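You operate a simulated robot arm through the tools that you are given. There is no shell and no other tool.

Carry out the task below with a simulated robot arm. There is one attempt and no reset: what you move stays moved.

JOB
Snap a chalk line along row A of the blue grid.
Fine: turn the winding knob right back, slide the reel to row A, stand the line block in socket A, wind the line tight, press the orange button; one line, two presses at most. Set down upright: line block.

It is judged by the outcome, as a careful person would: the job done as asked, and still so three seconds after it is handed in. It fails if anything else is knocked over, pushed out of place, dropped, spilled or broken.

ROBOT AND FRAMES
A 6-joint arm with a three-finger gripper, fixed in place. Base frame: the origin is at the foot of the arm, x ahead of it, y to its left, z up; the work surface is at about z = 840. Readings come in mm, degrees, newtons and seconds.
Its first joint turns from -166.0 to 166.0 degrees. Payload 4.89 kg.
The tool frame sits at the grasp point between the pads (the TCP): z along the fingers, y along the line on which they close. The tips reach 30 mm beyond it. The gripper opens to 164 mm. The gripper's body begins 125 mm behind the TCP.
Orientation is that of the tool frame in the base frame, as a unit quaternion [w, x, y, z]. With the fingers straight down and closing along the base's y, the tool's x points along the base's -x, its y along +y and its z along -z.

CONTROLS
- The arm moves only by the tool move_arm. Its argument "series" is a list of rows, each a list of 3 entries, a list of its own where there are three numbers: the shift along the tool's x, y, z in m, then the turn, a rotation vector about the tool's x, y, z in degrees, then the gripper command, from -1 (fully open) to 1 (shut), values between in proportion. In form: [[[dx, dy, dz], [wx, wy, wz], grip], ...]. A call has 1 to 20 rows; each row shifts and turns the commanded pose from where the row before left it, along the tool's axes as they then stand. A row lasts 0.2 s, in which the tool goes at most 50 mm and 8.6 degrees; a call with a longer step from one row to the next is refused whole, and so is a gripper value outside its range. A pose out of reach is approached as far as the arm can. The call stops where the force on the tool passes 40 N (or 10 N more than at its start, if that is more) or the arm is blocked; 0.2 s more then pass. The fingers move at their own pace (about 108 mm/s each) and stop on an object; they squeeze with about 44 N. The grip force told is the motor's: it shows also when the fingers shut on nothing. Time passes only in rows, and 0.2 s behind the last, so rows that do not move let the fingers close. It gives the time, the measured TCP pose, the force on the tool (base axes), the opening and the grip force at its end, in the units of the frame above (readings bear some noise), with the torque about the TCP (base axes, N m) and any sound that the robot's microphone picked up, and new pictures: "show" is both (left out), scene, wrist or none.
- Cameras (640 x 400 px; columns grow to the right, rows downward): "scene" is fixed at [213.5, -505.3, 1452.8]; the picture's right is [0.65, -0.76, 0.00], its down [-0.57, -0.49, -0.66] and it looks along [0.50, 0.43, -0.76] (base axes); focal length 214 px, centre (320, 200). "wrist" rides on the gripper at [76, -2, -152] in the tool frame; the picture's right is [0.02, 1.00, 0.00], its down [-0.88, 0.02, -0.47] and it looks along [-0.47, 0.01, 0.88] (tool axes); focal length 247 px, centre (320, 200). There is no depth. A picture from a camera that has moved, and an enlarged one, comes with that camera's place and axes in the base frame and with its lens. The place of the scene camera against the robot may be out by one fixed shift of up to 12 mm in any direction.
- raise_lower(by): slides the trunk up (or, below 0, down) by that many mm; the arm rides with it, the base frame stays. It gives what a move gives, with no picture.
- zoom(camera, box): a new picture of the part [left, top, right, bottom] of that camera's present view, enlarged. It takes no simulated time.
- hand_in(): hands the job in; it is judged then, once.

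Places have to be worked out from the pictures, the camera data and where the tool is seen. Open the gripper and draw the arm clear of the work before you hand the job in, unless the task says otherwise.

The tools are called by a JSON object that holds its "api" and its "payload". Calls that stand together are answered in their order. move_arm: Moves the arm, as the interface text tells. Its arguments: {"type":"object","properties":{"series":{"type":"array","items":{"type":"array"}},"show":{"type":"string","enum":["both","scene","wrist","none"]}},"required":["series"]} The other tools are called the same way: raise_lower (by) slides the trunk up or down; zoom (camera, box) takes an enlarged picture of a part of a camera's view; hand_in () hands the job in.

At the start:

```text
clock: 0.0
ee_pos: [656.7, 8.4, 1237.3]
ee_rot: [0.0, 0.0, 1.0, 0.0]
wrist_force: [0.3, 0.3, -0.3]
torque: [-0.02, 0.01, -0.02]
gripper_width: 164.2
gripper_force: 0.0
trunk travel left (down, up): [-175.0, 215.0]
```

scene: 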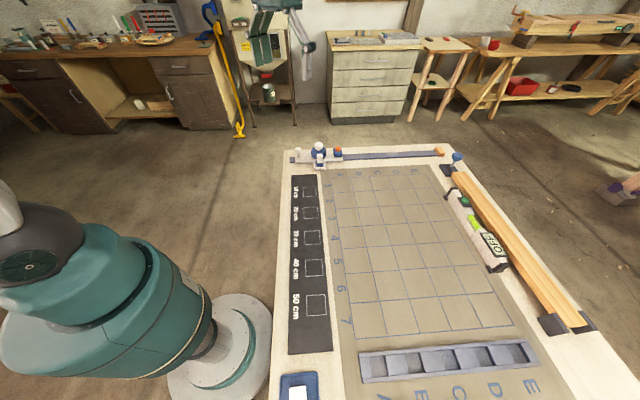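
wrist: 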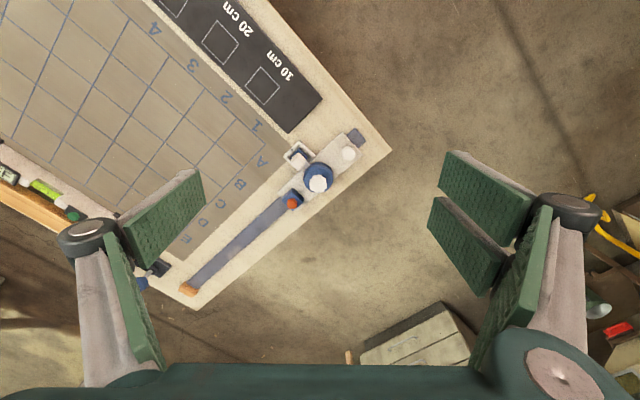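

The scene shows a blue grid on a board with a reel on a rail at its far edge, and sockets at the near edge. I zoom in on the details before moving anything.

{"api": "zoom", "payload": {"camera": "scene", "box": [270, 130, 480, 260]}}

{"api": "zoom", "payload": {"camera": "scene", "box": [260, 300, 420, 400]}}

{"api": "zoom", "payload": {"camera": "scene", "box": [400, 300, 600, 400]}}

{"api": "zoom", "payload": {"camera": "wrist", "box": [160, 80, 400, 310]}}

```text
3.05 times, centred on (375, 195) of scene
camera zoom: at [213.5, -505.3, 1452.8], right [0.65, -0.76, 0.0], down [-0.57, -0.49, -0.66], along [0.5, 0.43, -0.76], focal length 654 px, centre (152, 215)
```

zoom: 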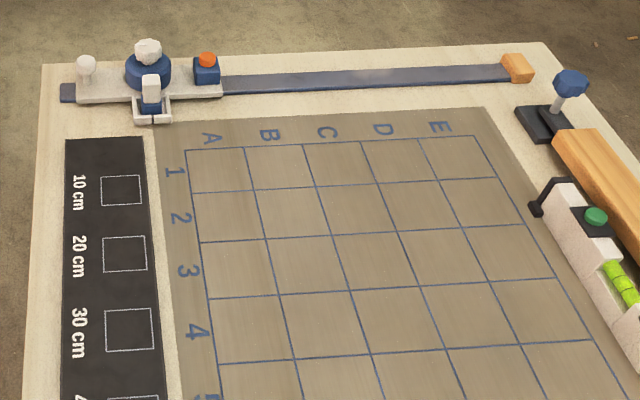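

```text
4.00 times, centred on (340, 350) of scene
camera zoom: at [213.5, -505.3, 1452.8], right [0.65, -0.76, 0.0], down [-0.57, -0.49, -0.66], along [0.5, 0.43, -0.76], focal length 858 px, centre (240, -400)
```

zoom: 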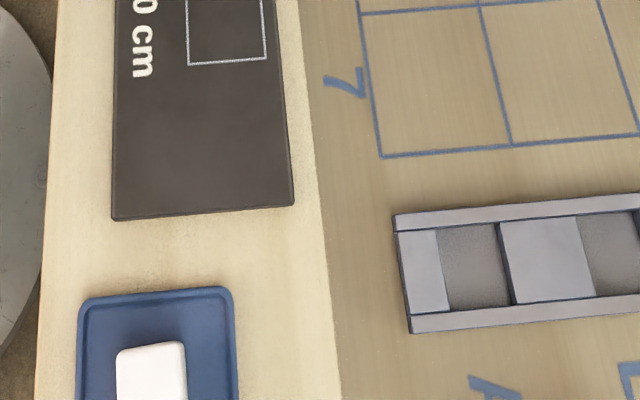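

```text
3.20 times, centred on (500, 350) of scene
camera zoom: at [213.5, -505.3, 1452.8], right [0.65, -0.76, 0.0], down [-0.57, -0.49, -0.66], along [0.5, 0.43, -0.76], focal length 686 px, centre (-256, -280)
```

zoom: 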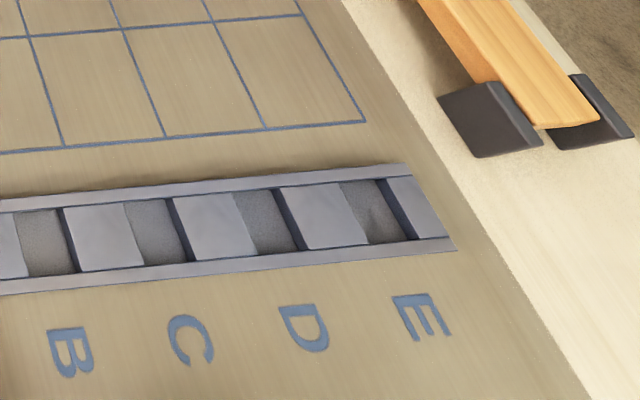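

```text
1.74 times, centred on (280, 195) of wrist
camera zoom: at [580.5, 7.0, 1390.6], right [-0.02, 1.0, 0.0], down [0.88, 0.02, 0.47], along [0.47, 0.01, -0.88], focal length 430 px, centre (390, 209)
```

zoom: 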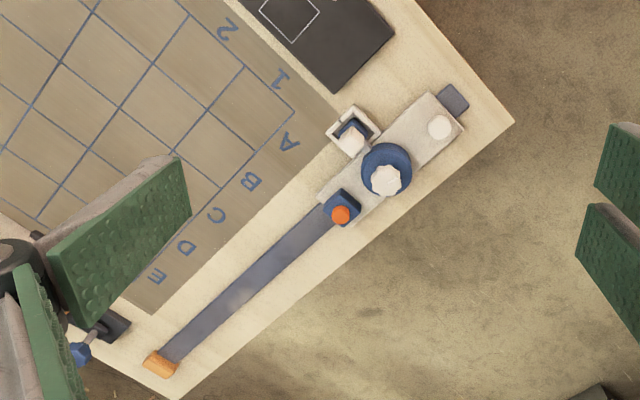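

The reel carriage sits just left of row A on a rail running about -45° in the base frame. The line block is in a cradle on the carriage and the sockets are at the near end, with socket A near (326, -581). I move above the reel, aligned with the board, for a closer look.

{"api": "move_arm", "payload": {"series": [[[-0.0137, -0.0155, 0.0345], [0, 0, 0], -1], [[-0.0137, -0.0155, 0.0345], [0, 0, 0], -1], [[-0.0137, -0.0155, 0.0345], [0, 0, 0], -1], [[-0.0137, -0.0155, 0.0345], [0, 0, 0], -1], [[-0.0137, -0.0155, 0.0345], [0, 0, 0], -1], [[-0.0137, -0.0155, 0.0345], [0, 0, 0], -1], [[0, 0, 0], [0, 0, -7.4], -1], [[0, 0, 0], [0, 0, -7.4], -1], [[0, 0, 0], [0, 0, -7.4], -1], [[0, 0, 0], [0, 0, -7.4], -1], [[0, 0, 0], [0, 0, -7.4], -1], [[0, 0, 0], [0, 0, -7.4], -1]]}}

```text
clock: 2.6
ee_pos: [738.4, -83.5, 1030.1]
ee_rot: [0.0, -0.379, 0.926, 0.0]
wrist_force: [0.4, 0.5, 0.7]
torque: [-0.01, -0.03, 0.05]
gripper_width: 164.1
gripper_force: 0.1
trunk travel left (down, up): [-175.0, 215.0]
camera wrist: at [685.8, -138.1, 1182.8], right [-0.72, 0.7, 0.0], down [0.61, 0.63, 0.47], along [0.33, 0.34, -0.88], focal length 247 px, centre (320, 200)
```

scene: 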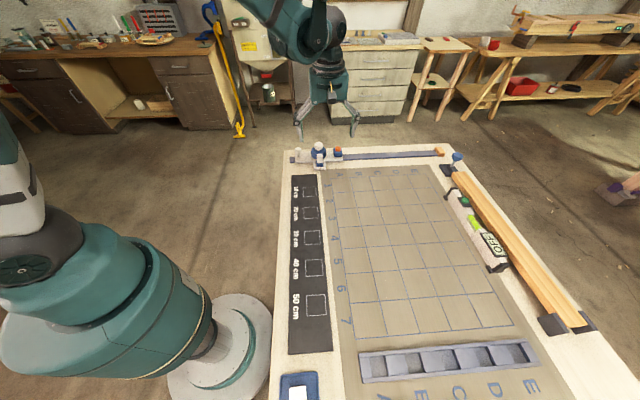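
wrist: 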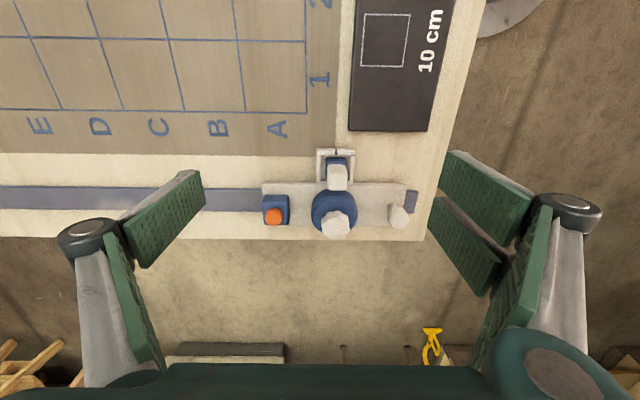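

The view is well aligned with the board, with the rail horizontal. I zoom in on the reel details.

{"api": "zoom", "payload": {"camera": "wrist", "box": [240, 110, 440, 250]}}

{"api": "zoom", "payload": {"camera": "wrist", "box": [300, 140, 370, 245]}}

{"api": "zoom", "payload": {"camera": "scene", "box": [280, 135, 360, 180]}}

```text
2.86 times, centred on (340, 180) of wrist
camera zoom: at [685.8, -138.1, 1182.8], right [-0.72, 0.7, 0.0], down [0.61, 0.63, 0.47], along [0.33, 0.34, -0.88], focal length 706 px, centre (263, 257)
```

zoom: 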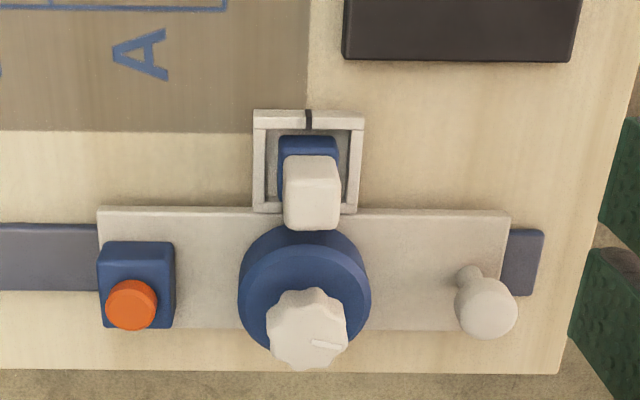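

```text
3.81 times, centred on (335, 192) of wrist
camera zoom: at [685.8, -138.1, 1182.8], right [-0.72, 0.7, 0.0], down [0.61, 0.63, 0.47], along [0.33, 0.34, -0.88], focal length 941 px, centre (263, 229)
```

zoom: 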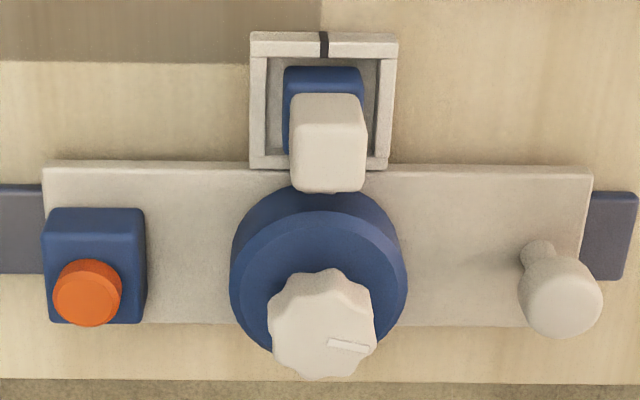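

```text
8.00 times, centred on (320, 158) of scene
camera zoom: at [213.5, -505.3, 1452.8], right [0.65, -0.76, 0.0], down [-0.57, -0.49, -0.66], along [0.5, 0.43, -0.76], focal length 1716 px, centre (320, 540)
```

zoom: 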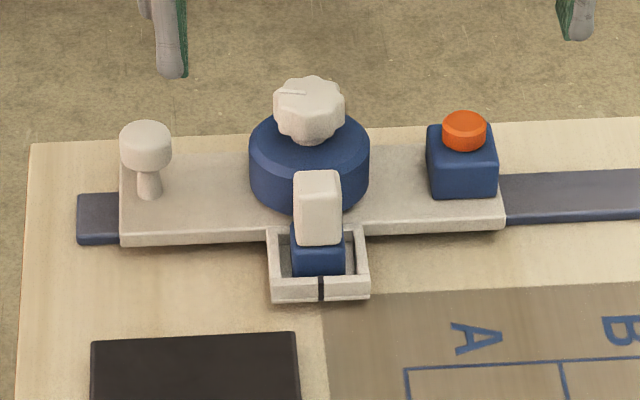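

The reel carries the orange button, a winding knob with a pointer mark on a blue drum, a post handle and the parked line block. I triangulate the knob at (796, 5), top z about 912, the button at (859, -53, 886) and the handle at (735, 69, 891). I move over the knob, staying above it, to look for direction marks.

{"api": "move_arm", "payload": {"series": [[[-0.0346, 0.0076, 0.02], [0, 0, 0], -1], [[-0.0346, 0.0076, 0.02], [0, 0, 0], -1], [[-0.0345, 0.0077, 0.02], [0, 0, 0], -1], [[0, 0, 0.01], [0, 0, 0], -1], [[0, 0, 0], [0, 0, 0], -1]], "show": "wrist"}}

```text
clock: 3.8
ee_pos: [797.9, 6.1, 959.6]
ee_rot: [0.0, -0.378, 0.926, 0.0]
wrist_force: [0.1, -0.1, 0.1]
torque: [-0.03, 0.06, -0.02]
gripper_width: 164.0
gripper_force: 0.1
trunk travel left (down, up): [-175.0, 215.0]
camera wrist: at [744.4, -47.7, 1113.6], right [-0.72, 0.7, 0.0], down [0.62, 0.63, 0.47], along [0.33, 0.34, -0.88], focal length 247 px, centre (320, 200)
```

wrist: 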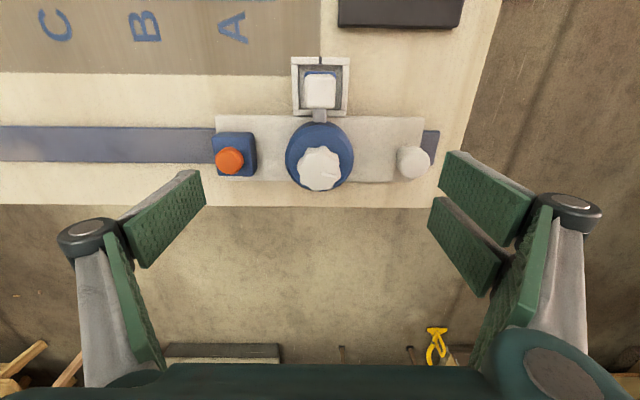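

{"api": "zoom", "payload": {"camera": "wrist", "box": [265, 40, 375, 210]}}

{"api": "zoom", "payload": {"camera": "wrist", "box": [200, 40, 450, 200]}}

```text
2.35 times, centred on (320, 125) of wrist
camera zoom: at [744.4, -47.7, 1113.6], right [-0.72, 0.7, 0.0], down [0.62, 0.63, 0.47], along [0.33, 0.34, -0.88], focal length 581 px, centre (320, 376)
```

zoom: 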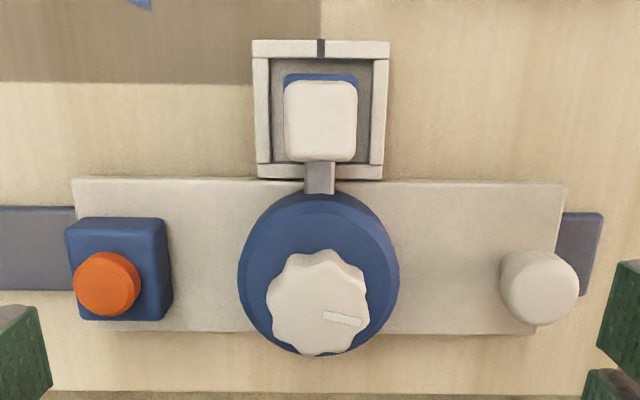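

```text
2.50 times, centred on (325, 120) of wrist
camera zoom: at [744.4, -47.7, 1113.6], right [-0.72, 0.7, 0.0], down [0.62, 0.63, 0.47], along [0.33, 0.34, -0.88], focal length 617 px, centre (308, 400)
```

zoom: 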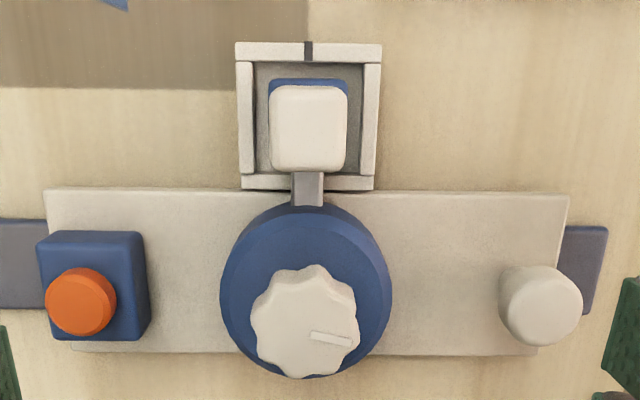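

There are no direction marks, so I take clockwise as winding and counter-clockwise (seen from above) as back. I narrow the gripper, lower over the knob with the tips just above the drum, and grip it.

{"api": "move_arm", "payload": {"series": [[[0, 0, 0], [0, 0, 0], 0.2], [[0, 0, 0], [0, 0, 0], 0.2], [[0, 0, 0], [0, 0, 0], 0.2], [[0, 0, 0.012], [0, 0, 0], 0.2], [[0, 0, 0.012], [0, 0, 0], 0.2], [[0, 0, 0.008], [0, 0, 0], 0.2], [[0, 0, 0], [0, 0, 0], 0.2]]}}

```text
clock: 5.4
ee_pos: [795.8, 6.5, 929.2]
ee_rot: [0.0, -0.378, 0.926, 0.0]
wrist_force: [0.3, 0.4, -1.2]
torque: [-0.01, 0.0, 0.03]
gripper_width: 65.8
gripper_force: 0.0
trunk travel left (down, up): [-175.0, 215.0]
camera wrist: at [742.9, -48.9, 1081.6], right [-0.72, 0.7, 0.0], down [0.62, 0.63, 0.47], along [0.33, 0.34, -0.88], focal length 247 px, centre (320, 200)
```

scene: 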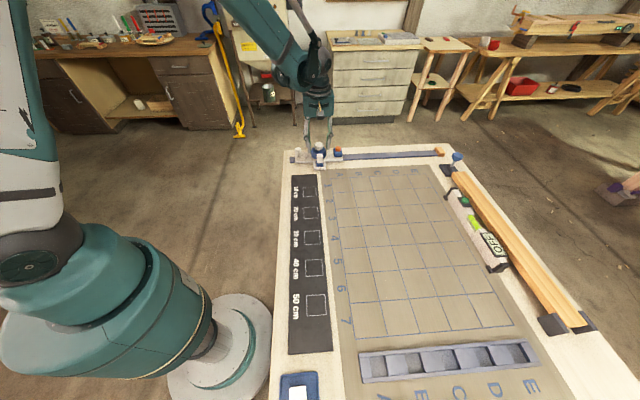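
wrist: 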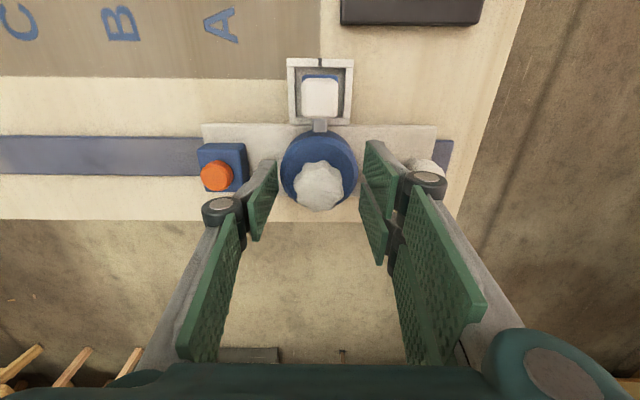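

The fingers straddle the knob cleanly. I lower 3 mm more and close on it, then read the forces.

{"api": "move_arm", "payload": {"series": [[[0, 0, 0.003], [0, 0, 0], 0.2], [[0, 0, 0], [0, 0, 0], 0.5], [[0, 0, 0], [0, 0, 0], 0.7], [[0, 0, 0], [0, 0, 0], 1], [[0, 0, 0], [0, 0, 0], 1], [[0, 0, 0], [0, 0, 0], 1]], "show": "wrist"}}

{"api": "zoom", "payload": {"camera": "wrist", "box": [240, 100, 400, 230]}}

```text
clock: 6.8
ee_pos: [796.6, 4.4, 926.1]
ee_rot: [0.0, -0.377, 0.926, -0.001]
wrist_force: [1.8, -3.4, 1.2]
torque: [-0.07, -0.06, 0.01]
gripper_width: 34.5
gripper_force: 44.6
trunk travel left (down, up): [-175.0, 215.0]
camera wrist: at [743.4, -49.6, 1078.8], right [-0.72, 0.7, 0.0], down [0.62, 0.63, 0.47], along [0.33, 0.34, -0.88], focal length 247 px, centre (320, 200)
```

wrist: 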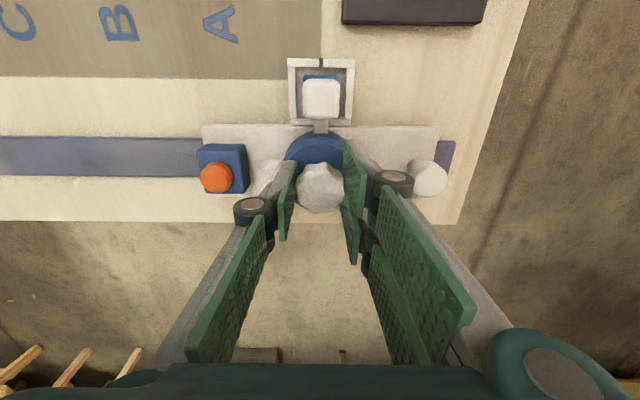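

```text
3.08 times, centred on (320, 165) of wrist
camera zoom: at [743.4, -49.6, 1078.8], right [-0.72, 0.7, 0.0], down [0.62, 0.63, 0.47], along [0.33, 0.34, -0.88], focal length 760 px, centre (320, 308)
```

zoom: 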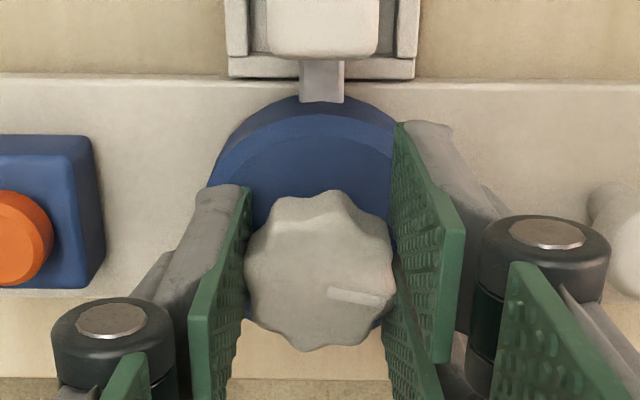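

The knob is gripped at 34.5 mm. I try a small counter-clockwise turn of 10° and watch torque and sound.

{"api": "move_arm", "payload": {"series": [[[0, 0, 0], [0, 0, -5], 1], [[0, 0, 0], [0, 0, -5], 1], [[0, 0, 0], [0, 0, 0], 1]], "show": "wrist"}}

{"api": "zoom", "payload": {"camera": "wrist", "box": [240, 100, 400, 230]}}

```text
clock: 7.6
ee_pos: [797.0, 5.3, 926.0]
ee_rot: [0.0, -0.457, 0.889, 0.0]
wrist_force: [10.7, -11.0, 3.7]
torque: [-0.29, -0.3, -0.08]
gripper_width: 34.3
gripper_force: 44.6
trunk travel left (down, up): [-175.0, 215.0]
camera wrist: at [754.1, -58.3, 1078.8], right [-0.83, 0.56, 0.0], down [0.5, 0.73, 0.47], along [0.27, 0.39, -0.88], focal length 247 px, centre (320, 200)
```

wrist: 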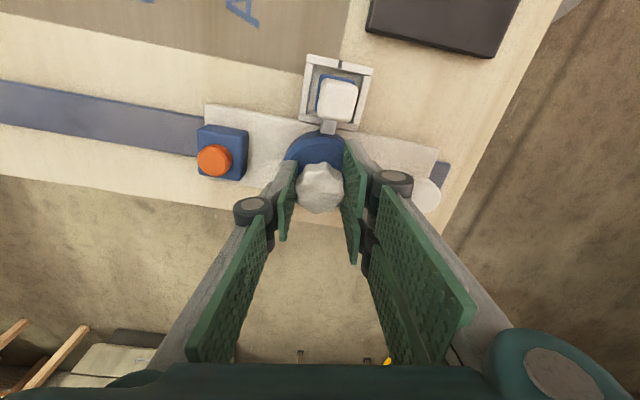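

```text
3.08 times, centred on (320, 165) of wrist
camera zoom: at [754.1, -58.3, 1078.8], right [-0.83, 0.56, 0.0], down [0.5, 0.73, 0.47], along [0.27, 0.39, -0.88], focal length 760 px, centre (320, 308)
```

zoom: 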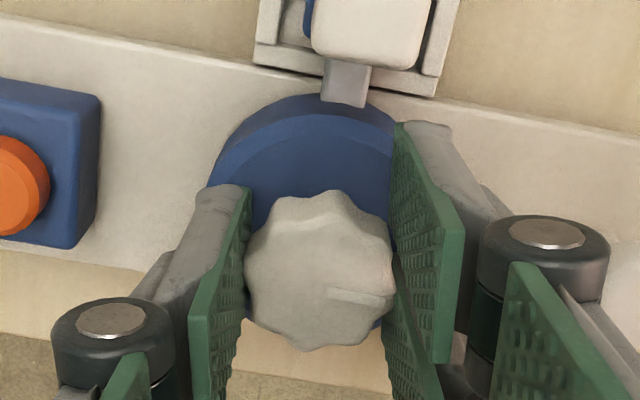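

The knob turned with the gripper (the pointer stays fixed relative to the pads) with little torque, so it moves freely counter-clockwise. I continue, rotating about the knob axis, which lies about 2.3 mm off the TCP.

{"api": "move_arm", "payload": {"series": [[[0, -0.0005, 0], [0, 0, -8], 1], [[0, -0.0003, 0], [0, 0, -8], 1], [[0, -0.0003, 0], [0, 0, -8], 1], [[0, -0.0003, 0], [0, 0, -8], 1], [[0, -0.0003, 0], [0, 0, -8], 1], [[0, 0, 0], [0, 0, 0], 1]], "show": "wrist"}}

{"api": "zoom", "payload": {"camera": "wrist", "box": [240, 100, 400, 230]}}

```text
clock: 9.0
ee_pos: [799.6, 3.5, 925.1]
ee_rot: [0.0, 0.734, -0.679, 0.0]
wrist_force: [30.0, -1.6, 15.8]
torque: [0.1, -0.77, -0.12]
gripper_width: 34.4
gripper_force: 44.8
trunk travel left (down, up): [-175.0, 215.0]
camera wrist: at [807.2, -72.0, 1078.7], right [-0.99, -0.1, 0.0], down [-0.09, 0.88, 0.47], along [-0.05, 0.47, -0.88], focal length 247 px, centre (320, 200)
```

wrist: 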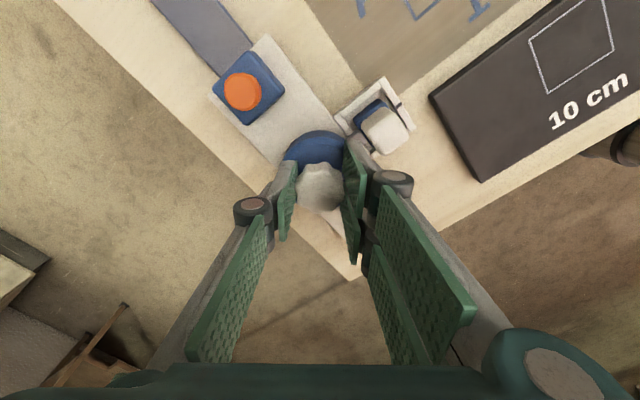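

```text
3.08 times, centred on (320, 165) of wrist
camera zoom: at [807.2, -72.0, 1078.7], right [-0.99, -0.1, 0.0], down [-0.09, 0.88, 0.47], along [-0.05, 0.47, -0.88], focal length 760 px, centre (320, 308)
```

zoom: 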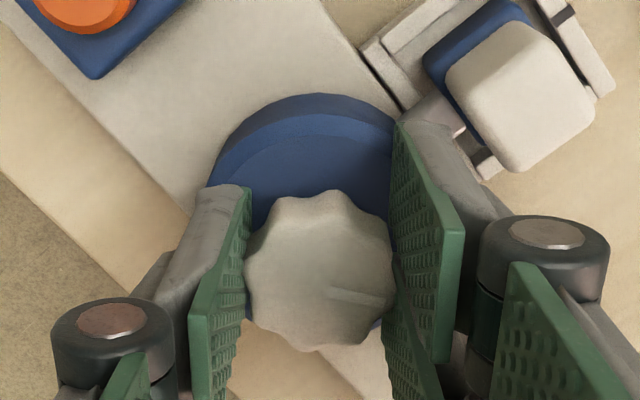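

The lateral force has reached 30 N, so the rotation is slightly off the knob axis. I shift toward −tool y to relieve it and check the reading.

{"api": "move_arm", "payload": {"series": [[[0, -0.0007, 0], [0, 0, 0], 1], [[0, 0, 0], [0, 0, 0], 1]], "show": "none"}}

```text
clock: 9.6
ee_pos: [799.3, 4.4, 925.2]
ee_rot: [0.0, 0.734, -0.679, 0.0]
wrist_force: [26.2, -1.3, 29.1]
torque: [0.08, -0.72, -0.11]
gripper_width: 34.5
gripper_force: 44.4
trunk travel left (down, up): [-175.0, 215.0]
```

The sideways force barely changed and the upward force grew, so I release the knob by a few mm to clear the built-up strain and read the forces free.

{"api": "move_arm", "payload": {"series": [[[0, 0, 0], [0, 0, 0], 0.42], [[0, 0, 0], [0, 0, 0], 0.42], [[0, 0, 0], [0, 0, 0], 0.42]], "show": "wrist"}}

{"api": "zoom", "payload": {"camera": "wrist", "box": [240, 100, 400, 230]}}

```text
clock: 10.4
ee_pos: [799.6, 2.8, 923.9]
ee_rot: [0.0, 0.734, -0.68, 0.0]
wrist_force: [0.7, -0.1, 0.1]
torque: [-0.01, -0.03, 0.01]
gripper_width: 47.5
gripper_force: 0.1
trunk travel left (down, up): [-175.0, 215.0]
camera wrist: at [807.0, -71.8, 1077.9], right [-1.0, -0.1, 0.0], down [-0.09, 0.88, 0.47], along [-0.05, 0.47, -0.88], focal length 247 px, centre (320, 200)
```

wrist: 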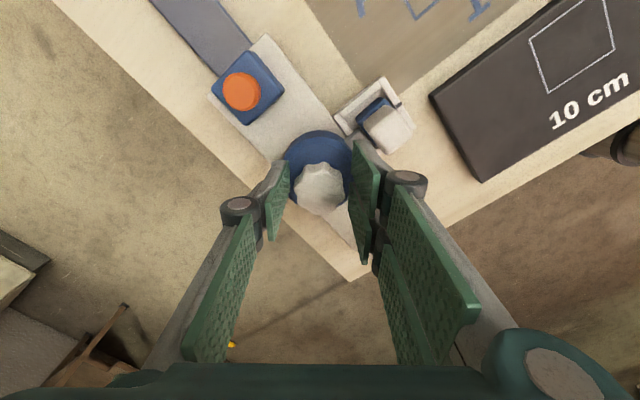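

```text
3.08 times, centred on (320, 165) of wrist
camera zoom: at [807.0, -71.8, 1077.9], right [-1.0, -0.1, 0.0], down [-0.09, 0.88, 0.47], along [-0.05, 0.47, -0.88], focal length 760 px, centre (320, 308)
```

zoom: 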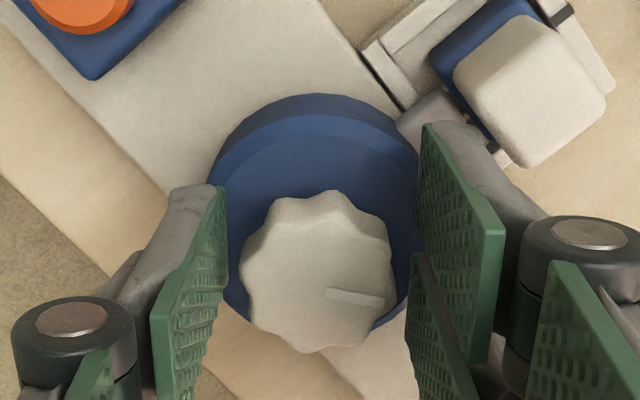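

Free forces are zero, and the image shows the knob centre about 2.3 mm in −x and 1 mm in −y from the TCP. I centre on it, regrip, and turn further.

{"api": "move_arm", "payload": {"series": [[[-0.0023, -0.0009, -0.001], [0, 0, 0], 0.42], [[0, 0, 0], [0, 0, 0], 0.42], [[0, 0, 0], [0, 0, 0], 1], [[0, 0, 0], [0, 0, 0], 1], [[0, 0, 0], [0, 0, 0], 1]], "show": "none"}}

{"api": "move_arm", "payload": {"series": [[[0, 0, 0], [0, 0, -8], 1], [[0, 0, 0], [0, 0, -8], 1], [[0, 0, 0], [0, 0, -8], 1], [[0, 0, 0], [0, 0, -8], 1], [[0, 0, 0], [0, 0, 0], 1]], "show": "wrist"}}

{"api": "zoom", "payload": {"camera": "wrist", "box": [240, 100, 400, 230]}}

```text
clock: 11.6
ee_pos: [799.6, 5.8, 926.0]
ee_rot: [-0.001, 0.734, -0.679, 0.0]
wrist_force: [-0.2, -1.0, -2.1]
torque: [-0.11, 0.06, -0.02]
gripper_width: 34.3
gripper_force: 45.4
trunk travel left (down, up): [-175.0, 215.0]
```

```text
clock: 12.8
ee_pos: [801.0, 5.5, 925.8]
ee_rot: [-0.001, 0.893, -0.45, 0.0]
wrist_force: [11.2, 12.5, -13.4]
torque: [0.34, -0.26, -0.01]
gripper_width: 34.5
gripper_force: 45.4
trunk travel left (down, up): [-175.0, 215.0]
camera wrist: at [847.7, -54.3, 1078.6], right [-0.79, -0.61, 0.0], down [-0.54, 0.7, 0.47], along [-0.29, 0.37, -0.88], focal length 247 px, centre (320, 200)
```

wrist: 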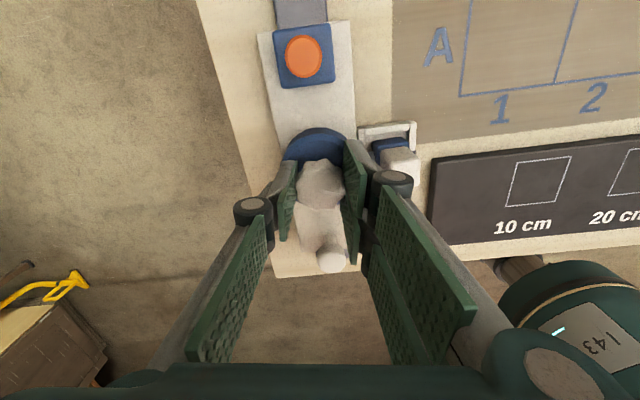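

```text
3.08 times, centred on (320, 165) of wrist
camera zoom: at [847.7, -54.3, 1078.6], right [-0.79, -0.61, 0.0], down [-0.54, 0.7, 0.47], along [-0.29, 0.37, -0.88], focal length 760 px, centre (320, 308)
```

zoom: 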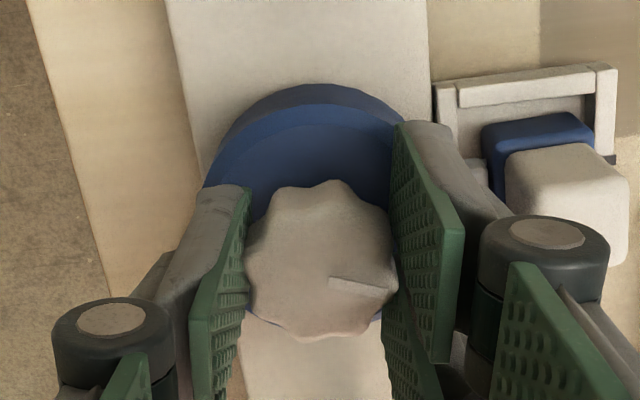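

The knob has turned about 82° counter-clockwise with no end stop yet (torque about z near 0). I keep turning.

{"api": "move_arm", "payload": {"series": [[[0, 0, 0], [0, 0, -8], 1], [[0, 0, 0], [0, 0, -8], 1], [[0, 0, 0], [0, 0, -8], 1], [[0, 0, 0], [0, 0, -8], 1], [[0, 0, 0], [0, 0, 0], 1]], "show": "wrist"}}

{"api": "zoom", "payload": {"camera": "wrist", "box": [240, 100, 400, 230]}}

```text
clock: 14.0
ee_pos: [800.6, 7.0, 925.8]
ee_rot: [-0.001, 0.982, -0.186, -0.001]
wrist_force: [14.0, 12.9, -29.3]
torque: [0.16, -0.48, 0.02]
gripper_width: 34.2
gripper_force: 45.2
trunk travel left (down, up): [-175.0, 215.0]
camera wrist: at [872.6, -19.3, 1078.7], right [-0.35, -0.94, 0.0], down [-0.83, 0.31, 0.47], along [-0.44, 0.16, -0.88], focal length 247 px, centre (320, 200)
```

wrist: 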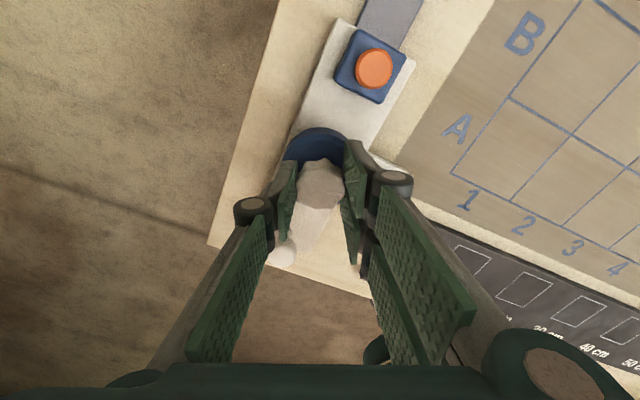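

```text
3.08 times, centred on (320, 165) of wrist
camera zoom: at [872.6, -19.3, 1078.7], right [-0.35, -0.94, 0.0], down [-0.83, 0.31, 0.47], along [-0.44, 0.16, -0.88], focal length 760 px, centre (320, 308)
```

zoom: 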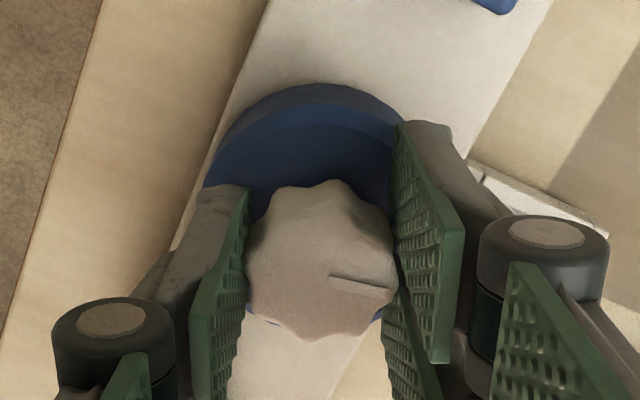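

Rotated 114° in all; strain is building in z again, so I open slightly to reset it, regrip, and continue.

{"api": "move_arm", "payload": {"series": [[[0, 0, 0], [0, 0, 0], 0.45], [[0, 0, 0], [0, 0, 0], 0.45], [[0, 0, 0], [0, 0, 0], 0.45]], "show": "wrist"}}

{"api": "zoom", "payload": {"camera": "wrist", "box": [240, 100, 400, 230]}}

```text
clock: 14.8
ee_pos: [798.4, 5.9, 926.8]
ee_rot: [0.001, 0.982, -0.187, 0.0]
wrist_force: [0.1, 0.1, 0.9]
torque: [0.03, 0.0, -0.02]
gripper_width: 44.8
gripper_force: 0.1
trunk travel left (down, up): [-175.0, 215.0]
camera wrist: at [871.3, -20.0, 1080.0], right [-0.35, -0.94, 0.0], down [-0.83, 0.31, 0.47], along [-0.44, 0.16, -0.88], focal length 247 px, centre (320, 200)
```

wrist: 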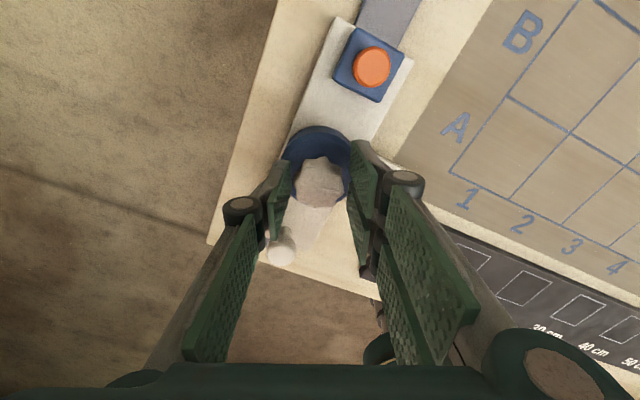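

```text
3.08 times, centred on (320, 165) of wrist
camera zoom: at [871.3, -20.0, 1080.0], right [-0.35, -0.94, 0.0], down [-0.83, 0.31, 0.47], along [-0.44, 0.16, -0.88], focal length 760 px, centre (320, 308)
```

zoom: 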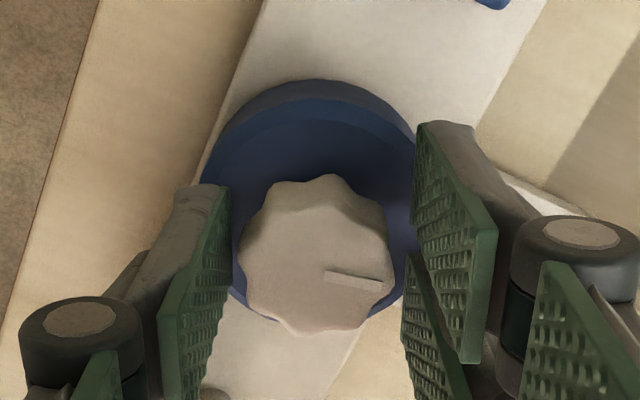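

{"api": "move_arm", "payload": {"series": [[[0.0013, -0.0015, 0.001], [0, 0, 0], 0.45], [[0, 0, 0], [0, 0, 0], 1], [[0, 0, 0], [0, 0, 0], 1], [[0, 0, 0], [0, 0, 0], 1], [[0, 0, 0], [0, 0, -8], 1], [[0, 0, 0], [0, 0, -8], 1], [[0, 0, 0], [0, 0, -8], 1], [[0, 0, 0], [0, 0, -8], 1], [[0, 0, 0], [0, 0, 0], 1]], "show": "wrist"}}

{"api": "zoom", "payload": {"camera": "wrist", "box": [240, 100, 400, 230]}}

```text
clock: 16.2
ee_pos: [801.7, 7.9, 926.5]
ee_rot: [0.004, 0.998, -0.063, 0.0]
wrist_force: [-1.1, -11.7, -1.0]
torque: [-0.43, 0.07, 0.04]
gripper_width: 34.5
gripper_force: 44.9
out of reach, approached as far as the arm can: row 6, 7
trunk travel left (down, up): [-175.0, 215.0]
stopped in row 7: the force on the tool passed its limit at 51 N (the readings are from after the stop); the commanded pose is now the measured one
camera wrist: at [877.4, 1.2, 1078.6], right [-0.11, -0.99, 0.01], down [-0.88, 0.1, 0.47], along [-0.47, 0.04, -0.88], focal length 247 px, centre (320, 200)
```

wrist: 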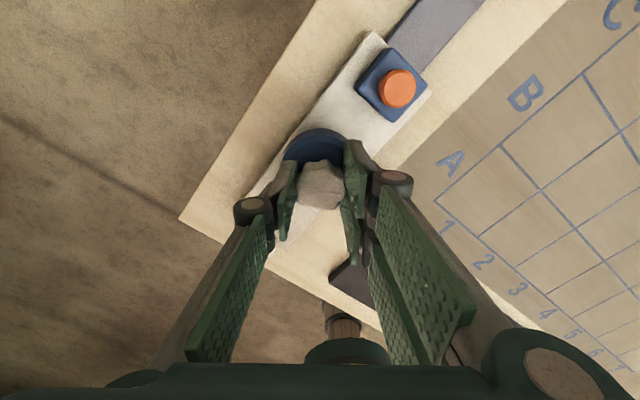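

```text
3.08 times, centred on (320, 165) of wrist
camera zoom: at [877.4, 1.2, 1078.6], right [-0.11, -0.99, 0.01], down [-0.88, 0.1, 0.47], along [-0.47, 0.04, -0.88], focal length 760 px, centre (320, 308)
```

zoom: 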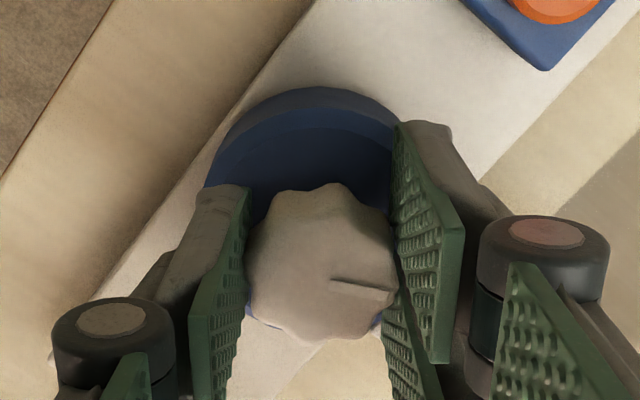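

The wrist joint is at its limit after about 128° of counter-clockwise turn, with no knob stop felt. I release, rise clear, and rewind the wrist clockwise for another grip.

{"api": "move_arm", "payload": {"series": [[[0, 0, 0], [0, 0, 0], 0.42], [[0, 0, 0], [0, 0, 0], 0.42], [[0, 0, 0], [0, 0, 0], 0.42], [[0, 0, -0.015], [0, 0, 0], 0.42], [[0, 0, -0.018], [0, 0, 0], 0.42], [[0, 0, 0], [0, 0, 8.5], 0.42], [[0, 0, 0], [0, 0, 8.5], 0.42], [[0, 0, 0], [0, 0, 8.5], 0.42], [[0, 0, 0], [0, 0, 8.5], 0.42], [[0, 0, 0], [0, 0, 8.5], 0.42], [[0, 0, 0], [0, 0, 8.5], 0.42], [[0, 0, 0], [0, 0, 8.5], 0.42], [[0, 0, 0], [0, 0, 8.5], 0.42], [[0, 0, 0], [0, 0, 8.5], 0.42], [[0, 0, 0], [0, 0, 8.5], 0.42], [[0, 0, 0], [0, 0, 8.5], 0.42], [[0, 0, 0], [0, 0, 8.5], 0.42], [[0, 0, 0], [0, 0, 8.5], 0.42], [[0, 0, 0], [0, 0, 8.5], 0.42], [[0, 0, 0], [0, 0, 8.5], 0.42]], "show": "wrist"}}

```text
clock: 20.4
ee_pos: [800.8, 9.4, 957.3]
ee_rot: [-0.002, -0.384, 0.924, -0.004]
wrist_force: [-0.8, -0.1, 0.7]
torque: [-0.01, 0.0, 0.0]
gripper_width: 47.4
gripper_force: 0.0
trunk travel left (down, up): [-175.0, 215.0]
camera wrist: at [748.8, -44.0, 1111.6], right [-0.72, 0.69, -0.01], down [0.61, 0.64, 0.47], along [0.33, 0.33, -0.88], focal length 247 px, centre (320, 200)
```

wrist: 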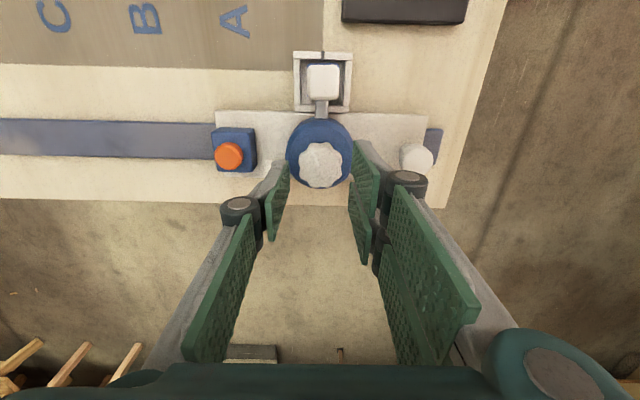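

{"api": "zoom", "payload": {"camera": "wrist", "box": [265, 40, 375, 210]}}

```text
2.35 times, centred on (320, 125) of wrist
camera zoom: at [748.8, -44.0, 1111.6], right [-0.72, 0.69, -0.01], down [0.61, 0.64, 0.47], along [0.33, 0.33, -0.88], focal length 581 px, centre (320, 376)
```

zoom: 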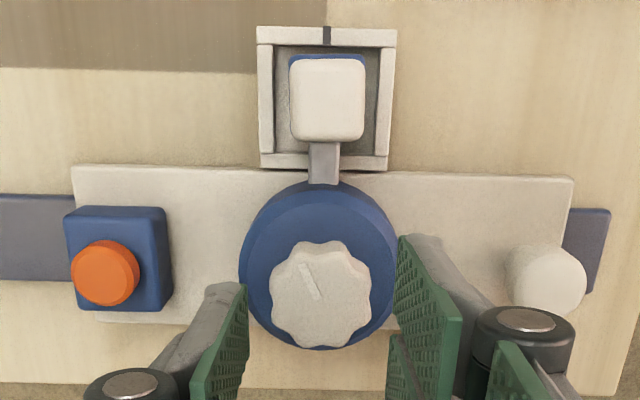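

The pointer confirms about 128° of counter-clockwise turn. I correct a small 0.5° tilt and wind the wrist back further clockwise so that the next grip can cover a longer arc.

{"api": "move_arm", "payload": {"series": [[[0, 0, 0], [-0.34, -0.38, 0], 0.42], [[0, 0, 0], [0, 0, 8.5], 0.42], [[0, 0, 0], [0, 0, 8.5], 0.42], [[0, 0, 0], [0, 0, 8.5], 0.42], [[0, 0, 0], [0, 0, 8.5], 0.42], [[0, 0, 0], [0, 0, 8.5], 0.42], [[0, 0, 0], [0, 0, 8.5], 0.42], [[0, 0, 0], [0, 0, 8.5], 0.42], [[0, 0, 0], [0, 0, 8.5], 0.42], [[0, 0, 0], [0, 0, 8.5], 0.42], [[0, 0, 0], [0, 0, 8.5], 0.42], [[0, 0, 0], [0, 0, 8.5], 0.42], [[0, 0, 0], [0, 0, 8.5], 0.42], [[0, 0, 0], [0, 0, 8.5], 0.42], [[0, 0, 0], [0, 0, 8.5], 0.42], [[0, 0, 0], [0, 0, 8.5], 0.42], [[0, 0, 0], [0, 0, 0], 0.42]], "show": "wrist"}}

{"api": "zoom", "payload": {"camera": "wrist", "box": [240, 80, 400, 230]}}

```text
clock: 24.0
ee_pos: [801.2, 8.7, 958.3]
ee_rot: [0.0, 0.658, 0.753, 0.0]
wrist_force: [0.1, 0.6, -0.1]
torque: [0.02, 0.02, 0.0]
gripper_width: 47.4
gripper_force: 0.2
trunk travel left (down, up): [-175.0, 215.0]
camera wrist: at [790.0, 85.2, 1111.7], right [0.99, 0.15, 0.0], down [0.14, -0.87, 0.47], along [0.07, -0.47, -0.88], focal length 247 px, centre (320, 200)
```

wrist: 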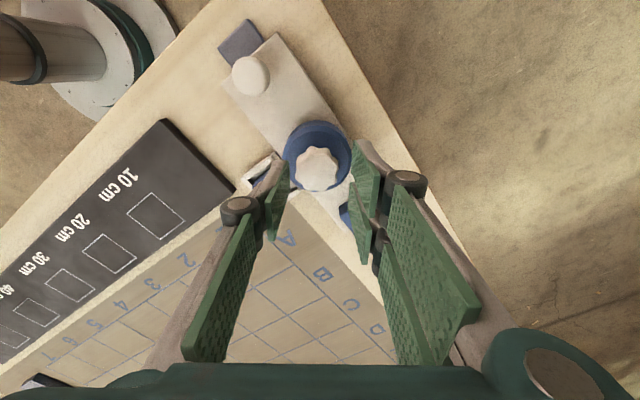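

```text
2.67 times, centred on (320, 155) of wrist
camera zoom: at [790.0, 85.2, 1111.7], right [0.99, 0.15, 0.0], down [0.14, -0.87, 0.47], along [0.07, -0.47, -0.88], focal length 659 px, centre (320, 320)
```

zoom: 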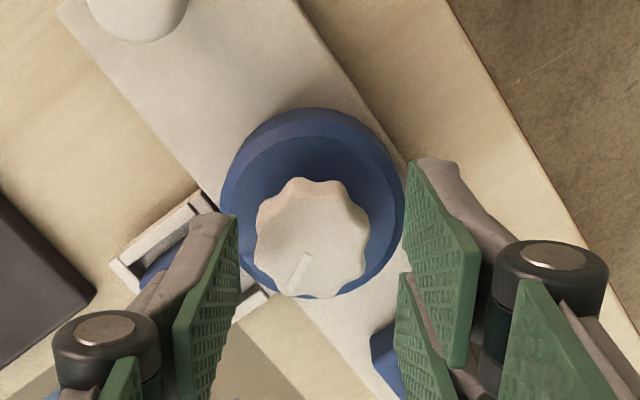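

The knob sits about 2.3 mm in −tool y from the TCP here. I centre, lower, grip, and turn counter-clockwise again.

{"api": "move_arm", "payload": {"series": [[[0, -0.0023, 0], [0, 0, 0], 0.42], [[0, 0, 0.016], [0, 0, 0], 0.42], [[0, 0, 0.016], [0, 0, 0], 0.42], [[0, 0, 0], [0, 0, 0], 1], [[0, 0, 0], [0, 0, 0], 1], [[0, 0, 0], [0, 0, 0], 1]], "show": "wrist"}}

{"api": "zoom", "payload": {"camera": "wrist", "box": [240, 100, 400, 230]}}

```text
clock: 25.4
ee_pos: [798.9, 7.5, 926.6]
ee_rot: [0.0, 0.658, 0.753, 0.0]
wrist_force: [8.0, -0.4, 5.3]
torque: [-0.04, -0.18, 0.02]
gripper_width: 34.3
gripper_force: 45.6
trunk travel left (down, up): [-175.0, 215.0]
camera wrist: at [787.2, 84.1, 1079.2], right [0.99, 0.16, 0.0], down [0.14, -0.87, 0.47], along [0.07, -0.47, -0.88], focal length 247 px, centre (320, 200)
```

wrist: 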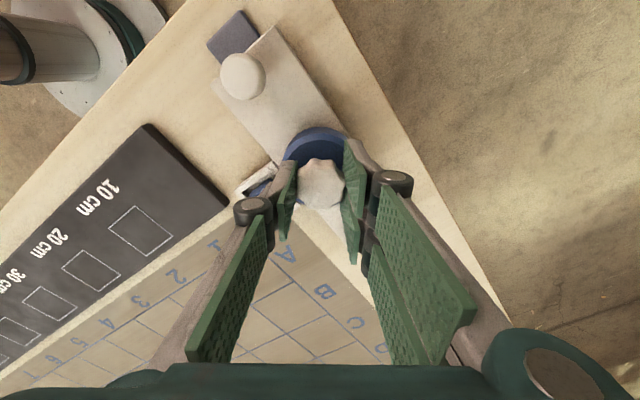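

```text
3.08 times, centred on (320, 165) of wrist
camera zoom: at [787.2, 84.1, 1079.2], right [0.99, 0.16, 0.0], down [0.14, -0.87, 0.47], along [0.07, -0.47, -0.88], focal length 760 px, centre (320, 308)
```

zoom: 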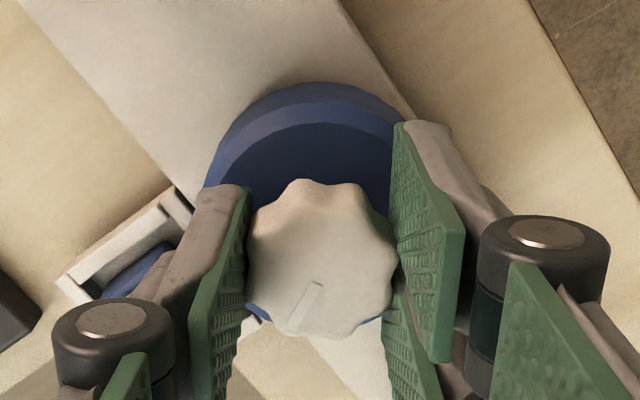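

{"api": "move_arm", "payload": {"series": [[[0, 0.0002, 0], [0, 0, -8], 1], [[0, 0.0001, 0], [0, 0, -8], 1], [[0, 0.0001, 0], [0, 0, -8], 1], [[0, 0.0002, 0], [0, 0, -8], 1], [[0, 0.0001, 0], [0, 0, -8], 1], [[0, 0, 0], [0, 0, 0], 1]], "show": "wrist"}}

{"api": "zoom", "payload": {"camera": "wrist", "box": [240, 100, 400, 230]}}

```text
clock: 26.8
ee_pos: [799.1, 7.7, 925.7]
ee_rot: [-0.001, 0.36, 0.933, 0.0]
wrist_force: [-19.9, -23.7, -10.6]
torque: [-0.98, 0.01, -0.02]
gripper_width: 34.3
gripper_force: 45.3
trunk travel left (down, up): [-175.0, 215.0]
camera wrist: at [741.3, 58.4, 1079.2], right [0.66, 0.76, 0.0], down [0.67, -0.58, 0.47], along [0.36, -0.31, -0.88], focal length 247 px, centre (320, 200)
```

wrist: 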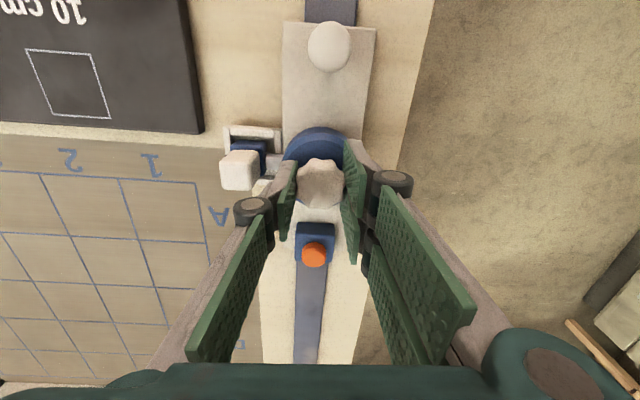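

```text
3.08 times, centred on (320, 165) of wrist
camera zoom: at [741.3, 58.4, 1079.2], right [0.66, 0.76, 0.0], down [0.67, -0.58, 0.47], along [0.36, -0.31, -0.88], focal length 760 px, centre (320, 308)
```

zoom: 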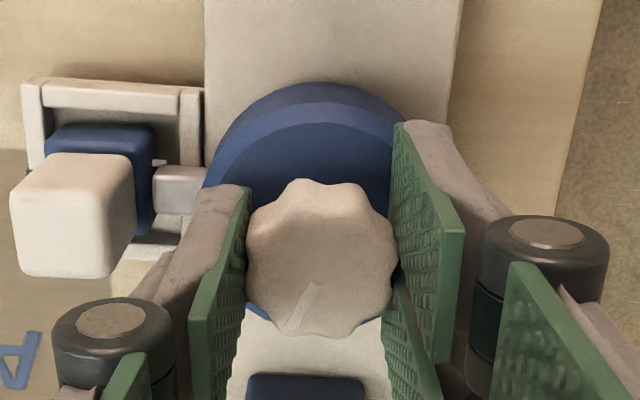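

A lateral force toward −tool y shows the true pivot is about 1.4 mm in −tool x from the TCP, so my compensation had the wrong sign. I relieve 1.6 mm and continue with the corrected compensation.

{"api": "move_arm", "payload": {"series": [[[0, -0.0016, 0], [0, 0, 0], 1], [[0, -0.0002, 0], [0, 0, -8], 1], [[0, -0.0002, 0], [0, 0, -8], 1], [[0, -0.0002, 0], [0, 0, -8], 1], [[0, -0.0002, 0], [0, 0, -8], 1], [[0, -0.0002, 0], [0, 0, -8], 1], [[0, 0, 0], [0, 0, 0], 1]], "show": "wrist"}}

{"api": "zoom", "payload": {"camera": "wrist", "box": [240, 100, 400, 230]}}

```text
clock: 28.4
ee_pos: [798.3, 6.9, 926.1]
ee_rot: [0.0, 0.019, 1.0, 0.0]
wrist_force: [-0.8, -3.5, 0.4]
torque: [-0.04, -0.16, -0.34]
gripper_width: 34.2
gripper_force: 45.1
trunk travel left (down, up): [-175.0, 215.0]
camera wrist: at [722.6, 8.8, 1079.2], right [0.02, 1.0, 0.0], down [0.88, -0.01, 0.47], along [0.47, -0.01, -0.88], focal length 247 px, centre (320, 200)
```

wrist: 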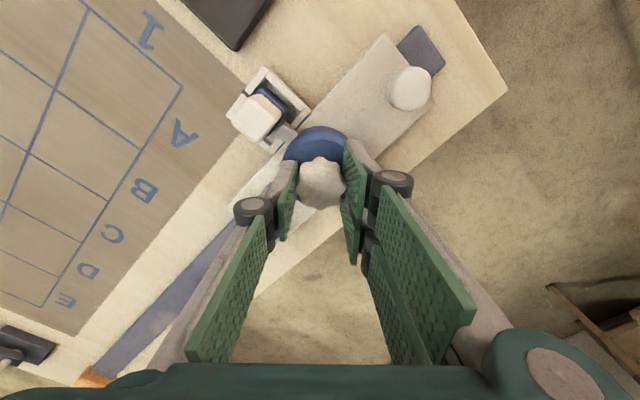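

```text
3.08 times, centred on (320, 165) of wrist
camera zoom: at [722.6, 8.8, 1079.2], right [0.02, 1.0, 0.0], down [0.88, -0.01, 0.47], along [0.47, -0.01, -0.88], focal length 760 px, centre (320, 308)
```

zoom: 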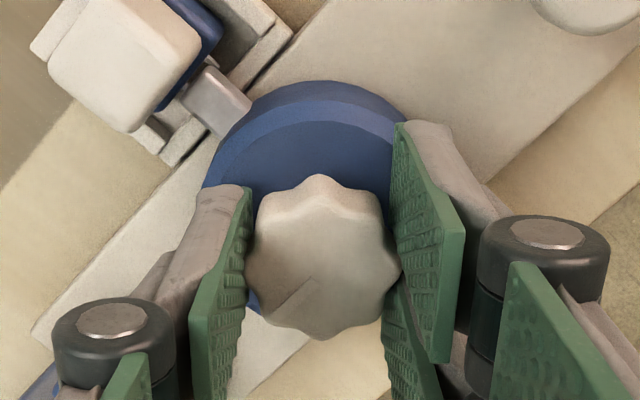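

The forces are low now, but torque about z is −0.34 N·m and the pointer has slipped about 20° relative to the pads. That suggests the knob has hit its back stop. I turn 16° further to confirm.

{"api": "move_arm", "payload": {"series": [[[0, 0, 0], [0, 0, -8], 1], [[0, 0, 0], [0, 0, -8], 1], [[0, 0, 0], [0, 0, 0], 1]], "show": "wrist"}}

{"api": "zoom", "payload": {"camera": "wrist", "box": [240, 100, 400, 230]}}

```text
clock: 29.2
ee_pos: [797.4, 6.8, 925.8]
ee_rot: [0.0, -0.121, 0.993, 0.0]
wrist_force: [8.1, 5.7, -2.1]
torque: [0.22, -0.45, -0.41]
gripper_width: 34.3
gripper_force: 44.6
trunk travel left (down, up): [-175.0, 215.0]
camera wrist: at [724.7, -12.5, 1079.0], right [-0.26, 0.97, 0.0], down [0.85, 0.23, 0.47], along [0.46, 0.12, -0.88], focal length 247 px, centre (320, 200)
```

wrist: 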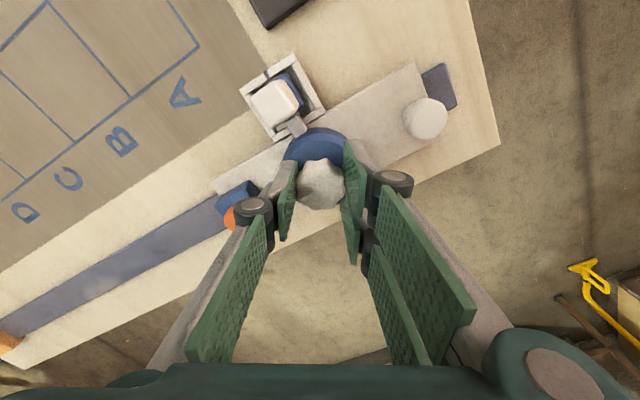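

```text
3.08 times, centred on (320, 165) of wrist
camera zoom: at [724.7, -12.5, 1079.0], right [-0.26, 0.97, 0.0], down [0.85, 0.23, 0.47], along [0.46, 0.12, -0.88], focal length 760 px, centre (320, 308)
```

zoom: 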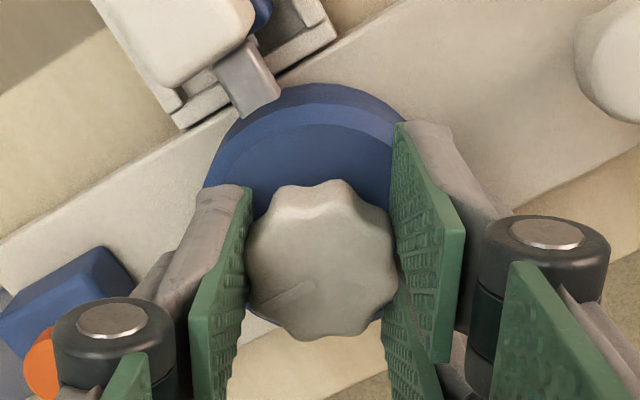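

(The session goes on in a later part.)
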